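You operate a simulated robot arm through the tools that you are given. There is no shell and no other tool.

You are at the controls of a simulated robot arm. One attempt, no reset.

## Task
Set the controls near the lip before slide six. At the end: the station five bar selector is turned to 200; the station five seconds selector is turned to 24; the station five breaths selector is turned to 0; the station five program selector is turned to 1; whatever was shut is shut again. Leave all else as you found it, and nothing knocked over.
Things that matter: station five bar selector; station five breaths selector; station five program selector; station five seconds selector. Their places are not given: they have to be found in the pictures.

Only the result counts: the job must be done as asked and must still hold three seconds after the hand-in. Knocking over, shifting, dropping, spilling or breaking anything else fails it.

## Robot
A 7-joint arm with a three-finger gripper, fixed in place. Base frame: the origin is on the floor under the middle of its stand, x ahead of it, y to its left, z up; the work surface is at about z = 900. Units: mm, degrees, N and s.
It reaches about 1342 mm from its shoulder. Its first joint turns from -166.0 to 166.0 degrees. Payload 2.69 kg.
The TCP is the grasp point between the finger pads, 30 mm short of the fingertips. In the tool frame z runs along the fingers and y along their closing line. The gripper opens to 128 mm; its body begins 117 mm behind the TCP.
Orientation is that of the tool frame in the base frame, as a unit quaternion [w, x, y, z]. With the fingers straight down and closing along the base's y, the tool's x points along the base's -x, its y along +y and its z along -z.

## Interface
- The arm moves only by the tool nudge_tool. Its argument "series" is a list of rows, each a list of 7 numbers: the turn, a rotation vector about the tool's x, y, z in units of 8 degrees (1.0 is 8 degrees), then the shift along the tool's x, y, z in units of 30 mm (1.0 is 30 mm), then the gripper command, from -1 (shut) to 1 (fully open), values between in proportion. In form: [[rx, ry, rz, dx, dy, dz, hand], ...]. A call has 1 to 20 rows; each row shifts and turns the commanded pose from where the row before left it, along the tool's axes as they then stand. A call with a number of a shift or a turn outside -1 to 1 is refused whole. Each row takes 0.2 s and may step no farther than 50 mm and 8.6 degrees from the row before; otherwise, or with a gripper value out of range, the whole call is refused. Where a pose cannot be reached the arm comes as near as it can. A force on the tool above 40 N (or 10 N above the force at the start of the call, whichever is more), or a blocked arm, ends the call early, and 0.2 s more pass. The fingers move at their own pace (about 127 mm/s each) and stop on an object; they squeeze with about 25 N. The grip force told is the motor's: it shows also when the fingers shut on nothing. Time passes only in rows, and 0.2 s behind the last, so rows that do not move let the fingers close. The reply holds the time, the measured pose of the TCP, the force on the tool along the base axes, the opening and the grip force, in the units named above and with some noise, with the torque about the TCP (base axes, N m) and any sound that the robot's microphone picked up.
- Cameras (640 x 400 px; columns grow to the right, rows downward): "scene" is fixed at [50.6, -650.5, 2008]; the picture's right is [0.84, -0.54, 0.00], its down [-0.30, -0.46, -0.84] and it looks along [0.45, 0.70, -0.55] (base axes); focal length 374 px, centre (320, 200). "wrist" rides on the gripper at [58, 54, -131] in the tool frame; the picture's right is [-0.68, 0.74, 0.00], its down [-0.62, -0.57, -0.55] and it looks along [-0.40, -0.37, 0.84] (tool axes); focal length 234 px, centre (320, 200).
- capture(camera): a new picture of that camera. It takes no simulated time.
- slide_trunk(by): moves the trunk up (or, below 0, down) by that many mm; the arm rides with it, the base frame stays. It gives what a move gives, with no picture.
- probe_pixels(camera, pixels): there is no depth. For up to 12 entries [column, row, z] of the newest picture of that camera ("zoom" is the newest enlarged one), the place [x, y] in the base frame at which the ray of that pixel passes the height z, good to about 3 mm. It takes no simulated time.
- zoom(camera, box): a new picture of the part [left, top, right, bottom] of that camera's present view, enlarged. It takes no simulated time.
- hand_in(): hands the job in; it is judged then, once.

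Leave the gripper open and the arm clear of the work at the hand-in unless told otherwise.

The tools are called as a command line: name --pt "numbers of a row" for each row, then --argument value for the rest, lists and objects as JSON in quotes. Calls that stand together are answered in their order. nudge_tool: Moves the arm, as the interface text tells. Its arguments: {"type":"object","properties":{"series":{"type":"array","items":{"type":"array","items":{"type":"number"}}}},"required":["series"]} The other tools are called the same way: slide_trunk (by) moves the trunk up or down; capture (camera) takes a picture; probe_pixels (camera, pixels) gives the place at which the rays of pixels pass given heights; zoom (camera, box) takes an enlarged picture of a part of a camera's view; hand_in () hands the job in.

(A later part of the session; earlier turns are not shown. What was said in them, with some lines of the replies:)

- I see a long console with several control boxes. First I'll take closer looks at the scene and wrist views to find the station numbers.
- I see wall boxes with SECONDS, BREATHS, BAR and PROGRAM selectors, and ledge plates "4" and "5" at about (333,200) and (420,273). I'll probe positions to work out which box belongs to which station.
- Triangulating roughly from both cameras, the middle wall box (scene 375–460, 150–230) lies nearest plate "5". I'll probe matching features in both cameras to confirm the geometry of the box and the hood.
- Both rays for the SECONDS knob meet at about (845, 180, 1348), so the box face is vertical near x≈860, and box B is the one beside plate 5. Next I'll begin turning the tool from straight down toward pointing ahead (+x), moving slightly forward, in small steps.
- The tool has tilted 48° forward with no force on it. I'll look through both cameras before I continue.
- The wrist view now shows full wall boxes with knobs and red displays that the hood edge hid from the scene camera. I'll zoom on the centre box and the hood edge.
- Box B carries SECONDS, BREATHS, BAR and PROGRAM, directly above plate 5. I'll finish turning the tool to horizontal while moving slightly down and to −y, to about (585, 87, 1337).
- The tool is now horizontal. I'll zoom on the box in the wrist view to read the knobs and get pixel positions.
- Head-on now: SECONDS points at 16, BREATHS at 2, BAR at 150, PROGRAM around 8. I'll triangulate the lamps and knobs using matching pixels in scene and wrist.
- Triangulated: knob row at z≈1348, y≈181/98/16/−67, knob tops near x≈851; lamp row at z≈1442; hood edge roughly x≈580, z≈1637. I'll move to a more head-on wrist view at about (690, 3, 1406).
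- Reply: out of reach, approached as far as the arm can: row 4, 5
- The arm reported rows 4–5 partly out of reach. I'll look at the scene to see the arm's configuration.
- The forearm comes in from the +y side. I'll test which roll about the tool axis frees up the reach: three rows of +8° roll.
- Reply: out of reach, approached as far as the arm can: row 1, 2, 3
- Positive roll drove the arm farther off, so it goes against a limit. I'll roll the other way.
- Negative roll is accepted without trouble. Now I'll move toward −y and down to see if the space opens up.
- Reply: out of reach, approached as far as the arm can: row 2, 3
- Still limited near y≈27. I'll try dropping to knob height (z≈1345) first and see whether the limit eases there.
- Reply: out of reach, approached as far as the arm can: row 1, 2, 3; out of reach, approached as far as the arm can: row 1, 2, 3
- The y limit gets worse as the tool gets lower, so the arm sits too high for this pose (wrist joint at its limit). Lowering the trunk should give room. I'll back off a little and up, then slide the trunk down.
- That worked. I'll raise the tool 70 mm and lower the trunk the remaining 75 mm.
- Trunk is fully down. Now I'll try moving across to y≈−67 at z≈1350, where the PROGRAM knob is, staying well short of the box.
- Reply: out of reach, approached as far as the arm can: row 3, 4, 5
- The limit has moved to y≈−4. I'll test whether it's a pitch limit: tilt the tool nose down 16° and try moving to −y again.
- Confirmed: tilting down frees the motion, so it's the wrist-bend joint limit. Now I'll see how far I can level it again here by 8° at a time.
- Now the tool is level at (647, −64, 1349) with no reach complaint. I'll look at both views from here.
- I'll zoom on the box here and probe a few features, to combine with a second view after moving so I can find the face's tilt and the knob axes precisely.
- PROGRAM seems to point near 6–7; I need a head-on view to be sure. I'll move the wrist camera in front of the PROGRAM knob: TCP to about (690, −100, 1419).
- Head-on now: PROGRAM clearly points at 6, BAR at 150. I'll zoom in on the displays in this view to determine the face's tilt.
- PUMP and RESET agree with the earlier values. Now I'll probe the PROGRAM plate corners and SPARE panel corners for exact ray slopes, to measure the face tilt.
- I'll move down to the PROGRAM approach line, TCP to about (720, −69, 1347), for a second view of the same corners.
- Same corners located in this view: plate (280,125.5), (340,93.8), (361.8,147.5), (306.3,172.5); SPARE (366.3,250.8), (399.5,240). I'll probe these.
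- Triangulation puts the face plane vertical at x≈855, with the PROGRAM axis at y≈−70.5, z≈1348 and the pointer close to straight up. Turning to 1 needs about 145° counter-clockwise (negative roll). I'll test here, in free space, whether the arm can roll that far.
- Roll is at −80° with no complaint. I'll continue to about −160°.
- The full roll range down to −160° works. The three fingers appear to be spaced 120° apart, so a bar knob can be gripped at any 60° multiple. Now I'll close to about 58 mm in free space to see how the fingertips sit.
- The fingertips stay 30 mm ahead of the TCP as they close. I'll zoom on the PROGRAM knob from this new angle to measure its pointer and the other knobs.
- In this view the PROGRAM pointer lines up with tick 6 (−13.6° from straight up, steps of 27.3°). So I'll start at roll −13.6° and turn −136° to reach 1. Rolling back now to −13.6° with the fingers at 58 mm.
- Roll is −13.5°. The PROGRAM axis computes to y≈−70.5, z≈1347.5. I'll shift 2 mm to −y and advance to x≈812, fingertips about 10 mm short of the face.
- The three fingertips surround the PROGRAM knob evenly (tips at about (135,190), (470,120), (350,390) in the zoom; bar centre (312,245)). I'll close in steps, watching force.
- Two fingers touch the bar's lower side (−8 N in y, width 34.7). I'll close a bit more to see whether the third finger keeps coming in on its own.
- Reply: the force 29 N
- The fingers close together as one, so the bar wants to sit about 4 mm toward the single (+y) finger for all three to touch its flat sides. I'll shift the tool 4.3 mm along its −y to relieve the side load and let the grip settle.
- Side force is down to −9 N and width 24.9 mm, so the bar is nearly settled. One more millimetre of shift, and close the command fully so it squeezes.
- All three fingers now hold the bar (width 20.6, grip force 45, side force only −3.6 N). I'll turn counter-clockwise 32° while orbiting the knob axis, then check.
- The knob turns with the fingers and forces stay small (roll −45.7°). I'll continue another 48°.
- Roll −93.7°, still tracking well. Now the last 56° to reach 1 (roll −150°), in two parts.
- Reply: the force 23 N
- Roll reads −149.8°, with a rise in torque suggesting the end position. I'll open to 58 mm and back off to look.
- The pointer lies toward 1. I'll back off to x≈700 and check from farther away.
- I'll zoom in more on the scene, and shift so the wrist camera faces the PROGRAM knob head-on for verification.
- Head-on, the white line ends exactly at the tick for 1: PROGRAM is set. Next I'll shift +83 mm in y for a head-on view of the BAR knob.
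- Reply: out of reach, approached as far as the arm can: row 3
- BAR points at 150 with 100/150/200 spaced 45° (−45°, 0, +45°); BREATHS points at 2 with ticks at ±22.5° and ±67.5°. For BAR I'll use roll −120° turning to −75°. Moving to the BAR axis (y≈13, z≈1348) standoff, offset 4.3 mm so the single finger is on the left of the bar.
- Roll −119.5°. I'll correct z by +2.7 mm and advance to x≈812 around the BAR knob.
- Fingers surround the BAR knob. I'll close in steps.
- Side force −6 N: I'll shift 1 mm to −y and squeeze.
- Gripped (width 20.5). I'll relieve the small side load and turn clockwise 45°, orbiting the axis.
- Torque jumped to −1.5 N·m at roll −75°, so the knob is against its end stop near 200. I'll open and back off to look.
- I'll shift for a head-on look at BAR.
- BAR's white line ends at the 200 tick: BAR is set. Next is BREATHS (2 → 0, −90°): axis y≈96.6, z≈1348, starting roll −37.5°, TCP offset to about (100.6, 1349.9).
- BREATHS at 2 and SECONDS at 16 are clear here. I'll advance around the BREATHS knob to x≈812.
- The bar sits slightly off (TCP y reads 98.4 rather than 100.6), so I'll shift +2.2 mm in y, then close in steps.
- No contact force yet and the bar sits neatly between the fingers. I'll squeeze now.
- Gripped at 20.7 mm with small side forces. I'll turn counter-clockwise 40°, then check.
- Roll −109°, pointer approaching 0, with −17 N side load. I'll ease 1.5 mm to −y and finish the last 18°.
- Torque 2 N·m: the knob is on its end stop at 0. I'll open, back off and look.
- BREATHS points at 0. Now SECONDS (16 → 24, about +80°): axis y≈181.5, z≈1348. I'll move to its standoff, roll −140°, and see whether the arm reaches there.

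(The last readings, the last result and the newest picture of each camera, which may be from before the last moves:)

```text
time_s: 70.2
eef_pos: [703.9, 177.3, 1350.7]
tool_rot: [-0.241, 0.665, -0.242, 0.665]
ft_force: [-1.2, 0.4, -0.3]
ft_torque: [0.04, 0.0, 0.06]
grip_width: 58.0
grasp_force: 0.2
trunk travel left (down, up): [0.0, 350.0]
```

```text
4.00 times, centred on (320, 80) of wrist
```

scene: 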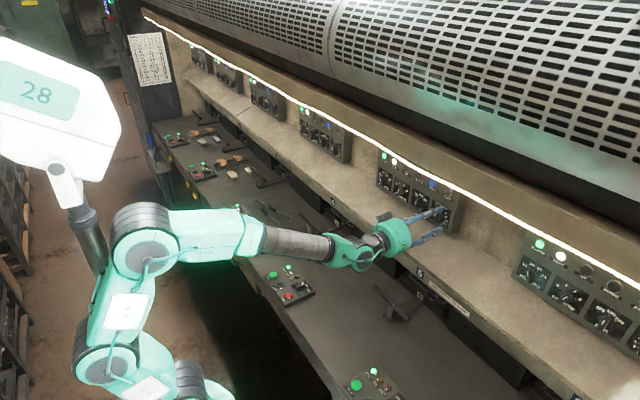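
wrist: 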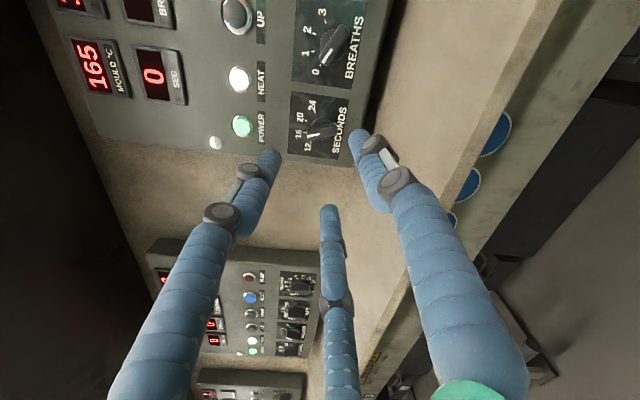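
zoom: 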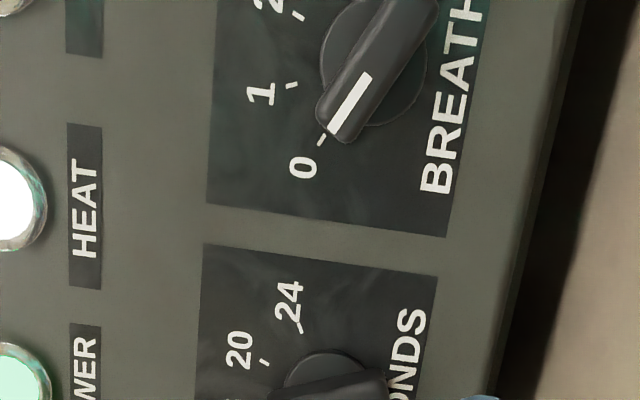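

BREATHS is confirmed at the 0 tick. The SECONDS standoff is reachable at roll −140°. I'll zoom on SECONDS, then advance.

zoom --camera "wrist" --box '[256, 80, 384, 160]'

nudge_tool --pt "0 0 0 0 0 0.6 -0.094" --pt "0 0 0 0 0 0.8 -0.094" --pt "0 0 0 0 0 0.8 -0.094" --pt "0 0 0 0 0 0.7 -0.094" --pt "0 0 0 0 0 0.5 -0.094" --pt "0 0 0 0 0 0.2 -0.094" --pt "0 0 0 0 0 0 -0.094"

zoom --camera "wrist" --box '[240, 110, 400, 210]'

```text
5.00 times, centred on (320, 120) of wrist
```

zoom: 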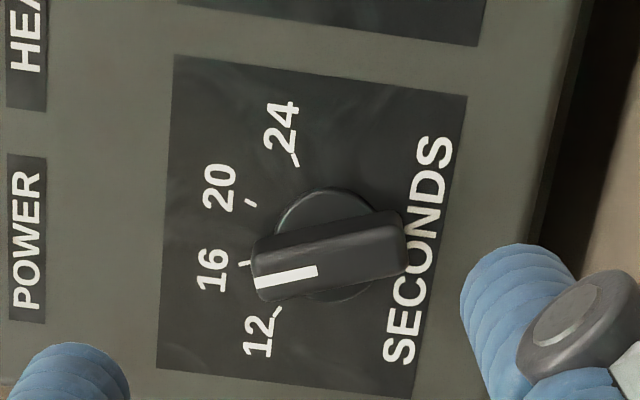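

```text
time_s: 71.8
eef_pos: [811.1, 178.4, 1351.0]
tool_rot: [-0.241, 0.665, -0.242, 0.665]
ft_force: [-0.3, -0.7, -0.2]
ft_torque: [0.0, -0.02, 0.0]
grip_width: 58.0
grasp_force: 0.1
trunk travel left (down, up): [0.0, 350.0]
```

```text
4.00 times, centred on (320, 160) of wrist
```

zoom: 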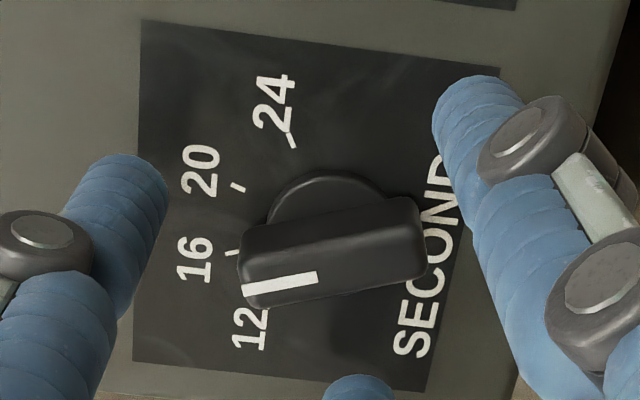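

The SECONDS bar sits in the same position as BAR did. Closing in steps.

nudge_tool --pt "0 0 0 0 0 0 -0.35" --pt "0 0 0 0 0 0 -0.55" --pt "0 0 0 0 0 0 -0.6" --pt "0 0 0 0 0 0 -0.6"

zoom --camera "wrist" --box '[240, 110, 400, 210]'

```text
time_s: 72.8
eef_pos: [811.8, 179.7, 1351.4]
tool_rot: [-0.242, 0.665, -0.242, 0.665]
ft_force: [-0.3, -0.2, 0.1]
ft_torque: [-0.02, 0.01, 0.01]
grip_width: 25.5
grasp_force: 0.2
trunk travel left (down, up): [0.0, 350.0]
```

```text
4.00 times, centred on (320, 160) of wrist
```

zoom: 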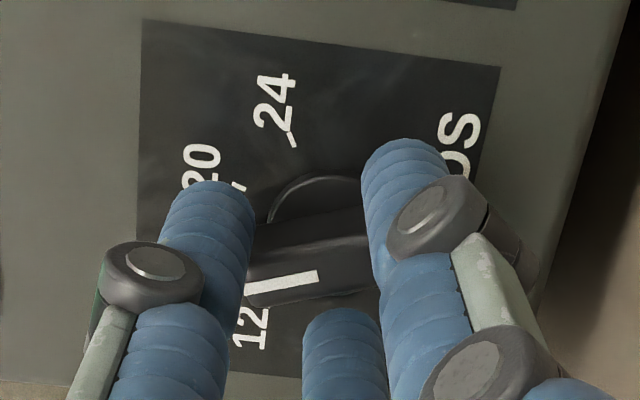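

No contact force yet; squeezing now.

nudge_tool --pt "0 0 0 0 0 0 -0.7" --pt "0 0 0 0 0 0 -0.8" --pt "0 0 0 0 0 0 -0.8" --pt "0 0 0 0 0 0 -0.8"

```text
time_s: 73.8
eef_pos: [811.9, 176.7, 1351.5]
tool_rot: [-0.241, 0.664, -0.241, 0.665]
ft_force: [2.5, -5.9, 2.0]
ft_torque: [-0.03, -0.06, -0.16]
grip_width: 20.4
grasp_force: 44.9
trunk travel left (down, up): [0.0, 350.0]
```

Gripped at 20.4 mm. I'll ease the small side load and turn clockwise 40°.

nudge_tool --pt "0 0 0 0.013 0.015 0 -0.8" --pt "0 0 1 -0.0101 0.0174 0 -0.8" --pt "0 0 1 -0.0101 0.0174 0 -0.8" --pt "0 0 1 -0.0101 0.0174 0 -0.8" --pt "0 0 1 -0.0101 0.0174 0 -0.8" --pt "0 0 1 -0.0101 0.0174 0 -0.8"

zoom --camera "wrist" --box '[240, 110, 400, 210]'

```text
time_s: 75.2
eef_pos: [812.5, 175.7, 1347.9]
tool_rot: [-0.454, 0.542, -0.456, 0.541]
ft_force: [-8.0, -15.1, -4.2]
ft_torque: [-0.02, 0.13, -0.37]
grip_width: 20.3
grasp_force: 45.7
trunk travel left (down, up): [0.0, 350.0]
```

```text
4.00 times, centred on (320, 160) of wrist
```

zoom: 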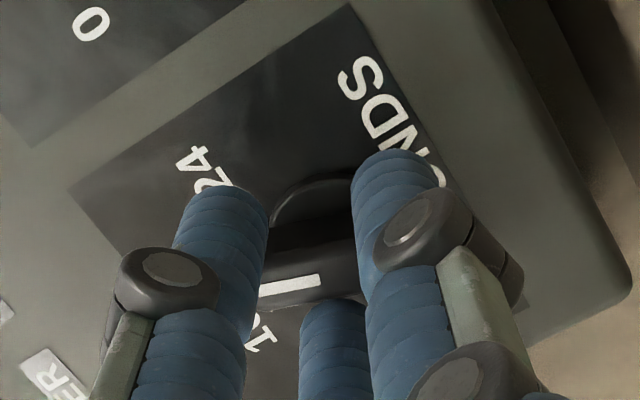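

Turning well; −15 N side load, so I'll ease 1.3 mm to −y and turn 32° more.

nudge_tool --pt "0 0 0 0.043 0.0075 0 -0.8" --pt "0 0 1 -0.0101 0.0174 0 -0.8" --pt "0 0 1 -0.0101 0.0174 0 -0.8" --pt "0 0 1 -0.0101 0.0174 0 -0.8" --pt "0 0 1 -0.0101 0.0174 0 -0.8"

zoom --camera "wrist" --box '[240, 110, 400, 210]'

```text
time_s: 76.5
eef_pos: [812.2, 177.8, 1345.6]
tool_rot: [0.586, -0.395, 0.587, -0.395]
ft_force: [-5.2, -7.6, -10.3]
ft_torque: [0.01, 0.32, -0.08]
grip_width: 20.2
grasp_force: 45.0
trunk travel left (down, up): [0.0, 350.0]
```

```text
4.00 times, centred on (320, 160) of wrist
```

zoom: 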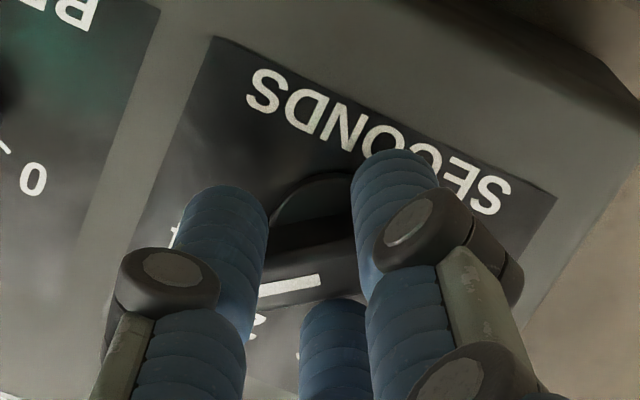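

Roll −68° (pointer ≈ 52°), no stop torque yet. One more 8° row.

nudge_tool --pt "0 0 1 -0.0101 0.0174 0 -0.8" --pt "0 0 0 0 0 0 -0.8"

```text
time_s: 77.0
eef_pos: [812.6, 175.6, 1343.8]
tool_rot: [0.612, -0.354, 0.613, -0.353]
ft_force: [-5.5, -10.8, -12.7]
ft_torque: [-0.01, 0.56, 0.12]
grip_width: 20.6
grasp_force: 45.1
trunk travel left (down, up): [0.0, 350.0]
```

Pointer about 60°, no stop torque yet. I'll add 3° to make sure it seats on the end position.

nudge_tool --pt "0 0 0.4 -0.004 0.007 0 -0.8" --pt "0 0 0 0 0 0 -0.8"

```text
time_s: 77.7
eef_pos: [811.5, 176.2, 1345.2]
tool_rot: [0.621, -0.336, 0.623, -0.337]
ft_force: [-4.2, -12.0, -12.8]
ft_torque: [-1.72, 0.32, -0.27]
grip_width: 20.7
grasp_force: 45.5
trunk travel left (down, up): [0.0, 350.0]
```

Torque −1.7 N·m: SECONDS is at its stop (24). I'll open and back off to check.

nudge_tool --pt "0 0 0 0 0 0 -0.5" --pt "0 0 0 0 0 0 -0.094" --pt "0 0 0 0 0 0 -0.094" --pt "0 0 0 0 0 0 -0.094"

nudge_tool --pt "0 0 0 0 0 -0.6 -0.094" --pt "0 0 0 0 0 -0.8 -0.094" --pt "0 0 0 0 0 -0.8 -0.094" --pt "0 0 0 0 0 -0.8 -0.094" --pt "0 0 0 0 0 -0.8 -0.094" --pt "0 0 0 0 0 0 -0.094"

capture --camera "wrist"

zoom --camera "wrist" --box '[240, 40, 400, 140]'

zoom --camera "scene" --box '[370, 145, 466, 225]'

```text
time_s: 78.7
eef_pos: [811.1, 178.1, 1346.0]
tool_rot: [0.621, -0.337, 0.622, -0.337]
ft_force: [1.1, -0.6, 0.0]
ft_torque: [-0.01, 0.0, 0.06]
grip_width: 57.8
grasp_force: 0.1
trunk travel left (down, up): [0.0, 350.0]
```

```text
time_s: 80.0
eef_pos: [697.5, 176.2, 1346.9]
tool_rot: [0.622, -0.338, 0.621, -0.337]
ft_force: [0.5, -0.4, 1.4]
ft_torque: [0.01, -0.01, -0.01]
grip_width: 58.0
grasp_force: 0.2
trunk travel left (down, up): [0.0, 350.0]
```

```text
taken
```

wrist: 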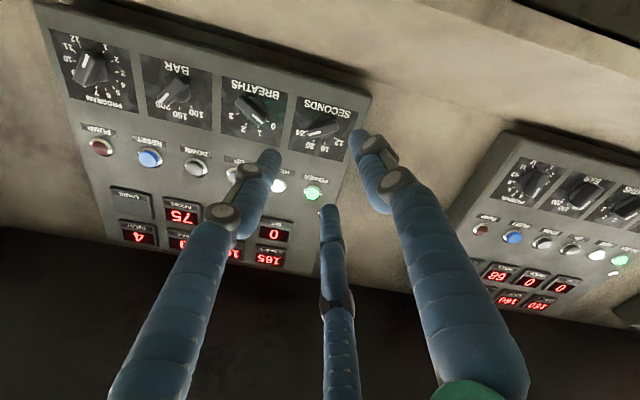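

```text
4.00 times, centred on (320, 90) of wrist
```

zoom: 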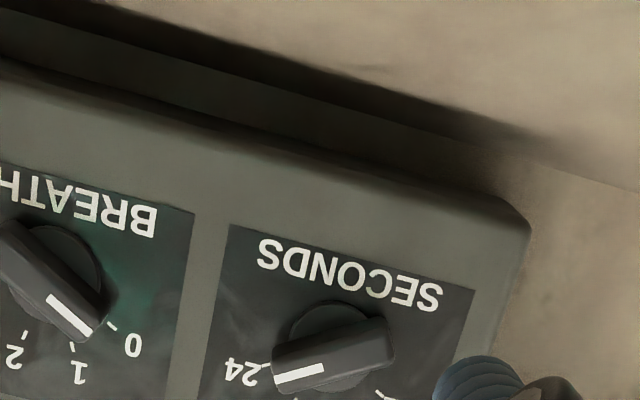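

```text
5.00 times, centred on (418, 185) of scene
```

zoom: 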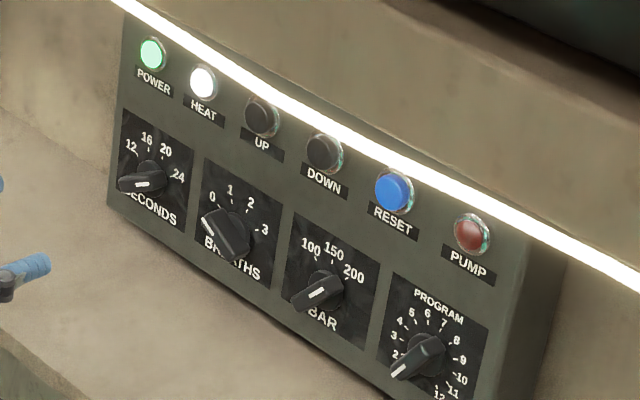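

All four seem set. For verification I'll take head-on views of SECONDS and then BREATHS.

nudge_tool --pt "0 0 0 -0.696 -0.582 0 -0.094" --pt "0 0 0 -0.696 -0.582 0 -0.094" --pt "0 0 0 -0.696 -0.582 0 -0.094" --pt "0 0 0 0 0 0 -0.094"

zoom --camera "wrist" --box '[240, 0, 400, 100]'

nudge_tool --pt "0 0 0 0.783 -0.509 0 -0.094" --pt "0 0 0 0.783 -0.509 0 -0.094" --pt "0 0 0 0.783 -0.509 0 -0.094" --pt "0 0 0 0 0 0 -0.094"

zoom --camera "wrist" --box '[240, 0, 400, 100]'

capture --camera "wrist"

```text
time_s: 81.0
eef_pos: [698.1, 201.3, 1424.7]
tool_rot: [0.622, -0.337, 0.622, -0.337]
ft_force: [-1.1, 0.3, 0.0]
ft_torque: [-0.03, 0.02, 0.03]
grip_width: 58.0
grasp_force: 0.0
trunk travel left (down, up): [0.0, 350.0]
```

```text
4.00 times, centred on (320, 50) of wrist
```

zoom: 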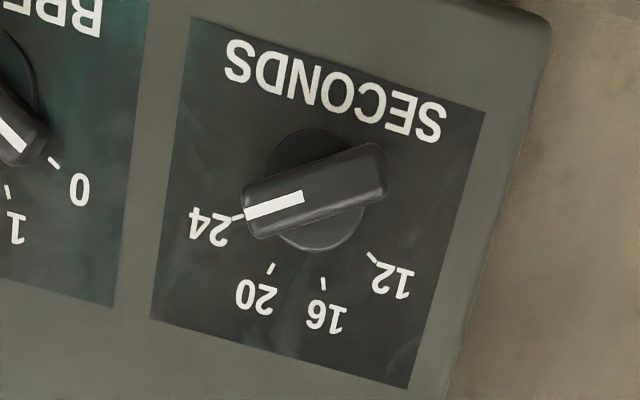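

```text
time_s: 82.0
eef_pos: [698.0, 117.1, 1423.3]
tool_rot: [0.622, -0.337, 0.622, -0.336]
ft_force: [0.5, 0.0, -0.4]
ft_torque: [0.01, 0.03, 0.02]
grip_width: 58.1
grasp_force: 0.0
trunk travel left (down, up): [0.0, 350.0]
```

```text
4.00 times, centred on (320, 50) of wrist
```

zoom: 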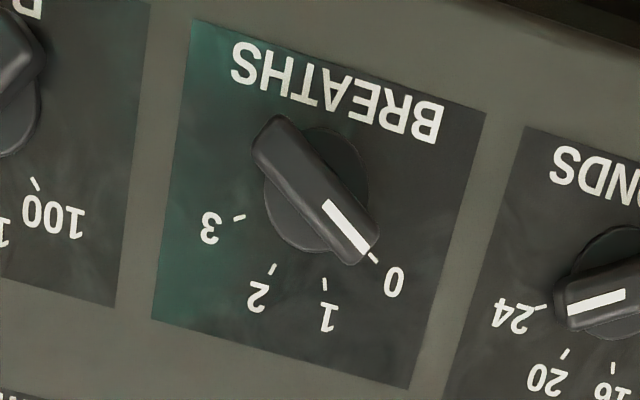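

```text
taken
```

wrist: 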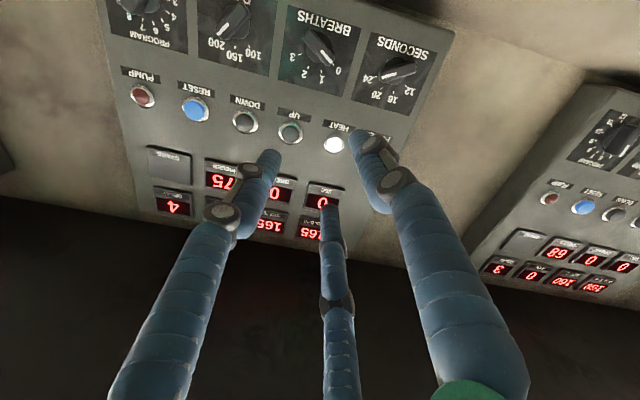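

SECONDS ends at the 24 tick and BREATHS at the 0 tick, head-on. I'll retreat from the box, open the hand, and take one last look at all four knobs.

zoom --camera "wrist" --box '[100, 0, 260, 100]'

nudge_tool --pt "0 0 0 0 0 -0.8 -0.094" --pt "0 0 0 0 0 -0.8 -0.094" --pt "0 0 0 0 0 -0.8 -0.094" --pt "0 0 0 0 0 -0.8 0.3" --pt "0 0 0 0 0 -0.4 1" --pt "0 0 0 0 0 0 1" --pt "0 0 0 0 0 0 1" --pt "0 0 0 0 0 0 1"

capture --camera "wrist"

capture --camera "scene"

zoom --camera "scene" --box '[360, 140, 480, 230]'

```text
4.00 times, centred on (180, 50) of wrist
```

zoom: 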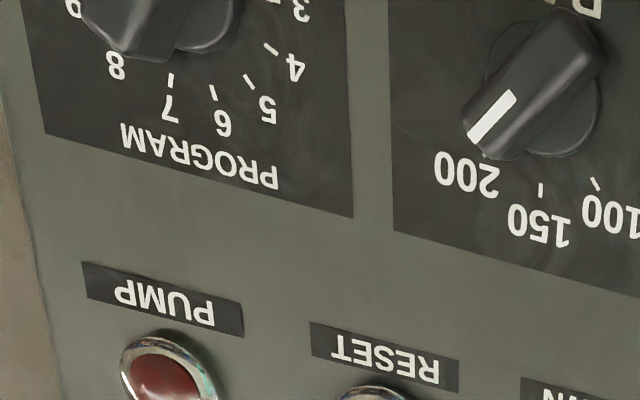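

```text
time_s: 83.8
eef_pos: [589.2, 117.2, 1423.8]
tool_rot: [0.621, -0.336, 0.622, -0.338]
ft_force: [0.5, 0.0, -0.3]
ft_torque: [-0.01, -0.01, 0.01]
grip_width: 128.0
grasp_force: 0.1
trunk travel left (down, up): [0.0, 350.0]
```

```text
taken
```

wrist: 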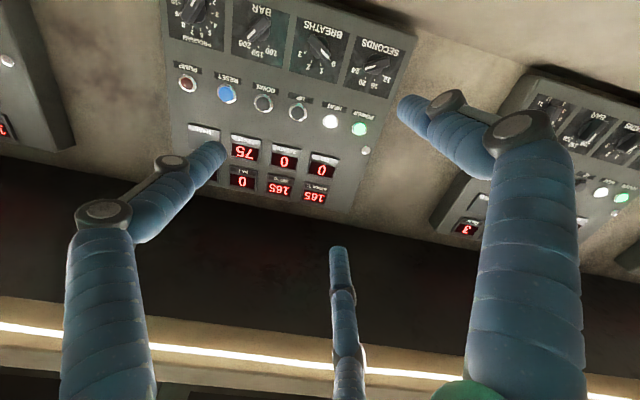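

```text
taken
```

scene: 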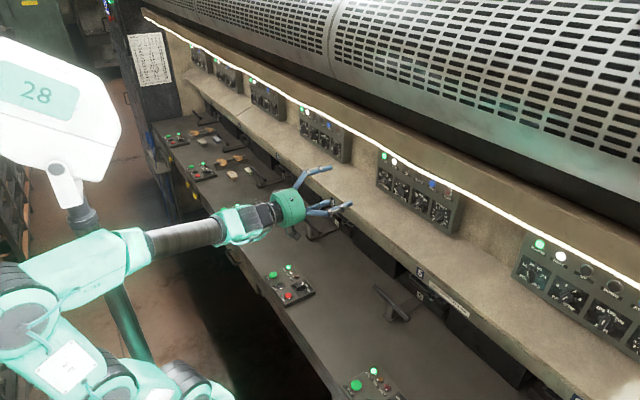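

```text
4.44 times, centred on (420, 185) of scene
```

zoom: 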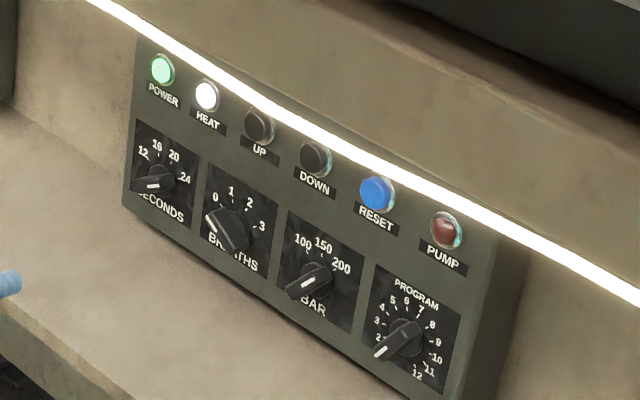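

SECONDS 24, BREATHS 0, BAR 200 and PROGRAM 1 all hold on the station five box. Lamps and displays are unchanged, nothing was opened, the gripper is open and the arm is clear. Handing in.

hand_in

```text
The job is handed in.
```

I set all four station five selectors as asked and handed the job in; the verdict has not come back.

| Selector | Was | Now | How checked |
|---|---|---|---|
| Bar | 150 | 200 | Head-on picture, pointer on the tick; turned until it stopped |
| Seconds | 16 | 24 | Head-on picture, pointer on the tick; turned until it stopped |
| Breaths | 2 | 0 | Head-on picture, pointer on the tick; turned until it stopped |
| Program | 6 | 1 | Head-on picture, pointer on the tick |

- **Which box:** the wall boxes carry no station number. I took the one above the "5" plate on the lip; the neighbouring boxes line up with plates 4 and 6 in the same way.
- **Everything else:** I opened nothing, so nothing needed shutting. The lamps and displays I could still see on that box read as before. In the last pictures nothing had been knocked over or moved.
- **Robot:** I lowered the trunk all the way (175 mm) so the arm could reach, and left it there. The gripper is open and the arm is clear of the box.
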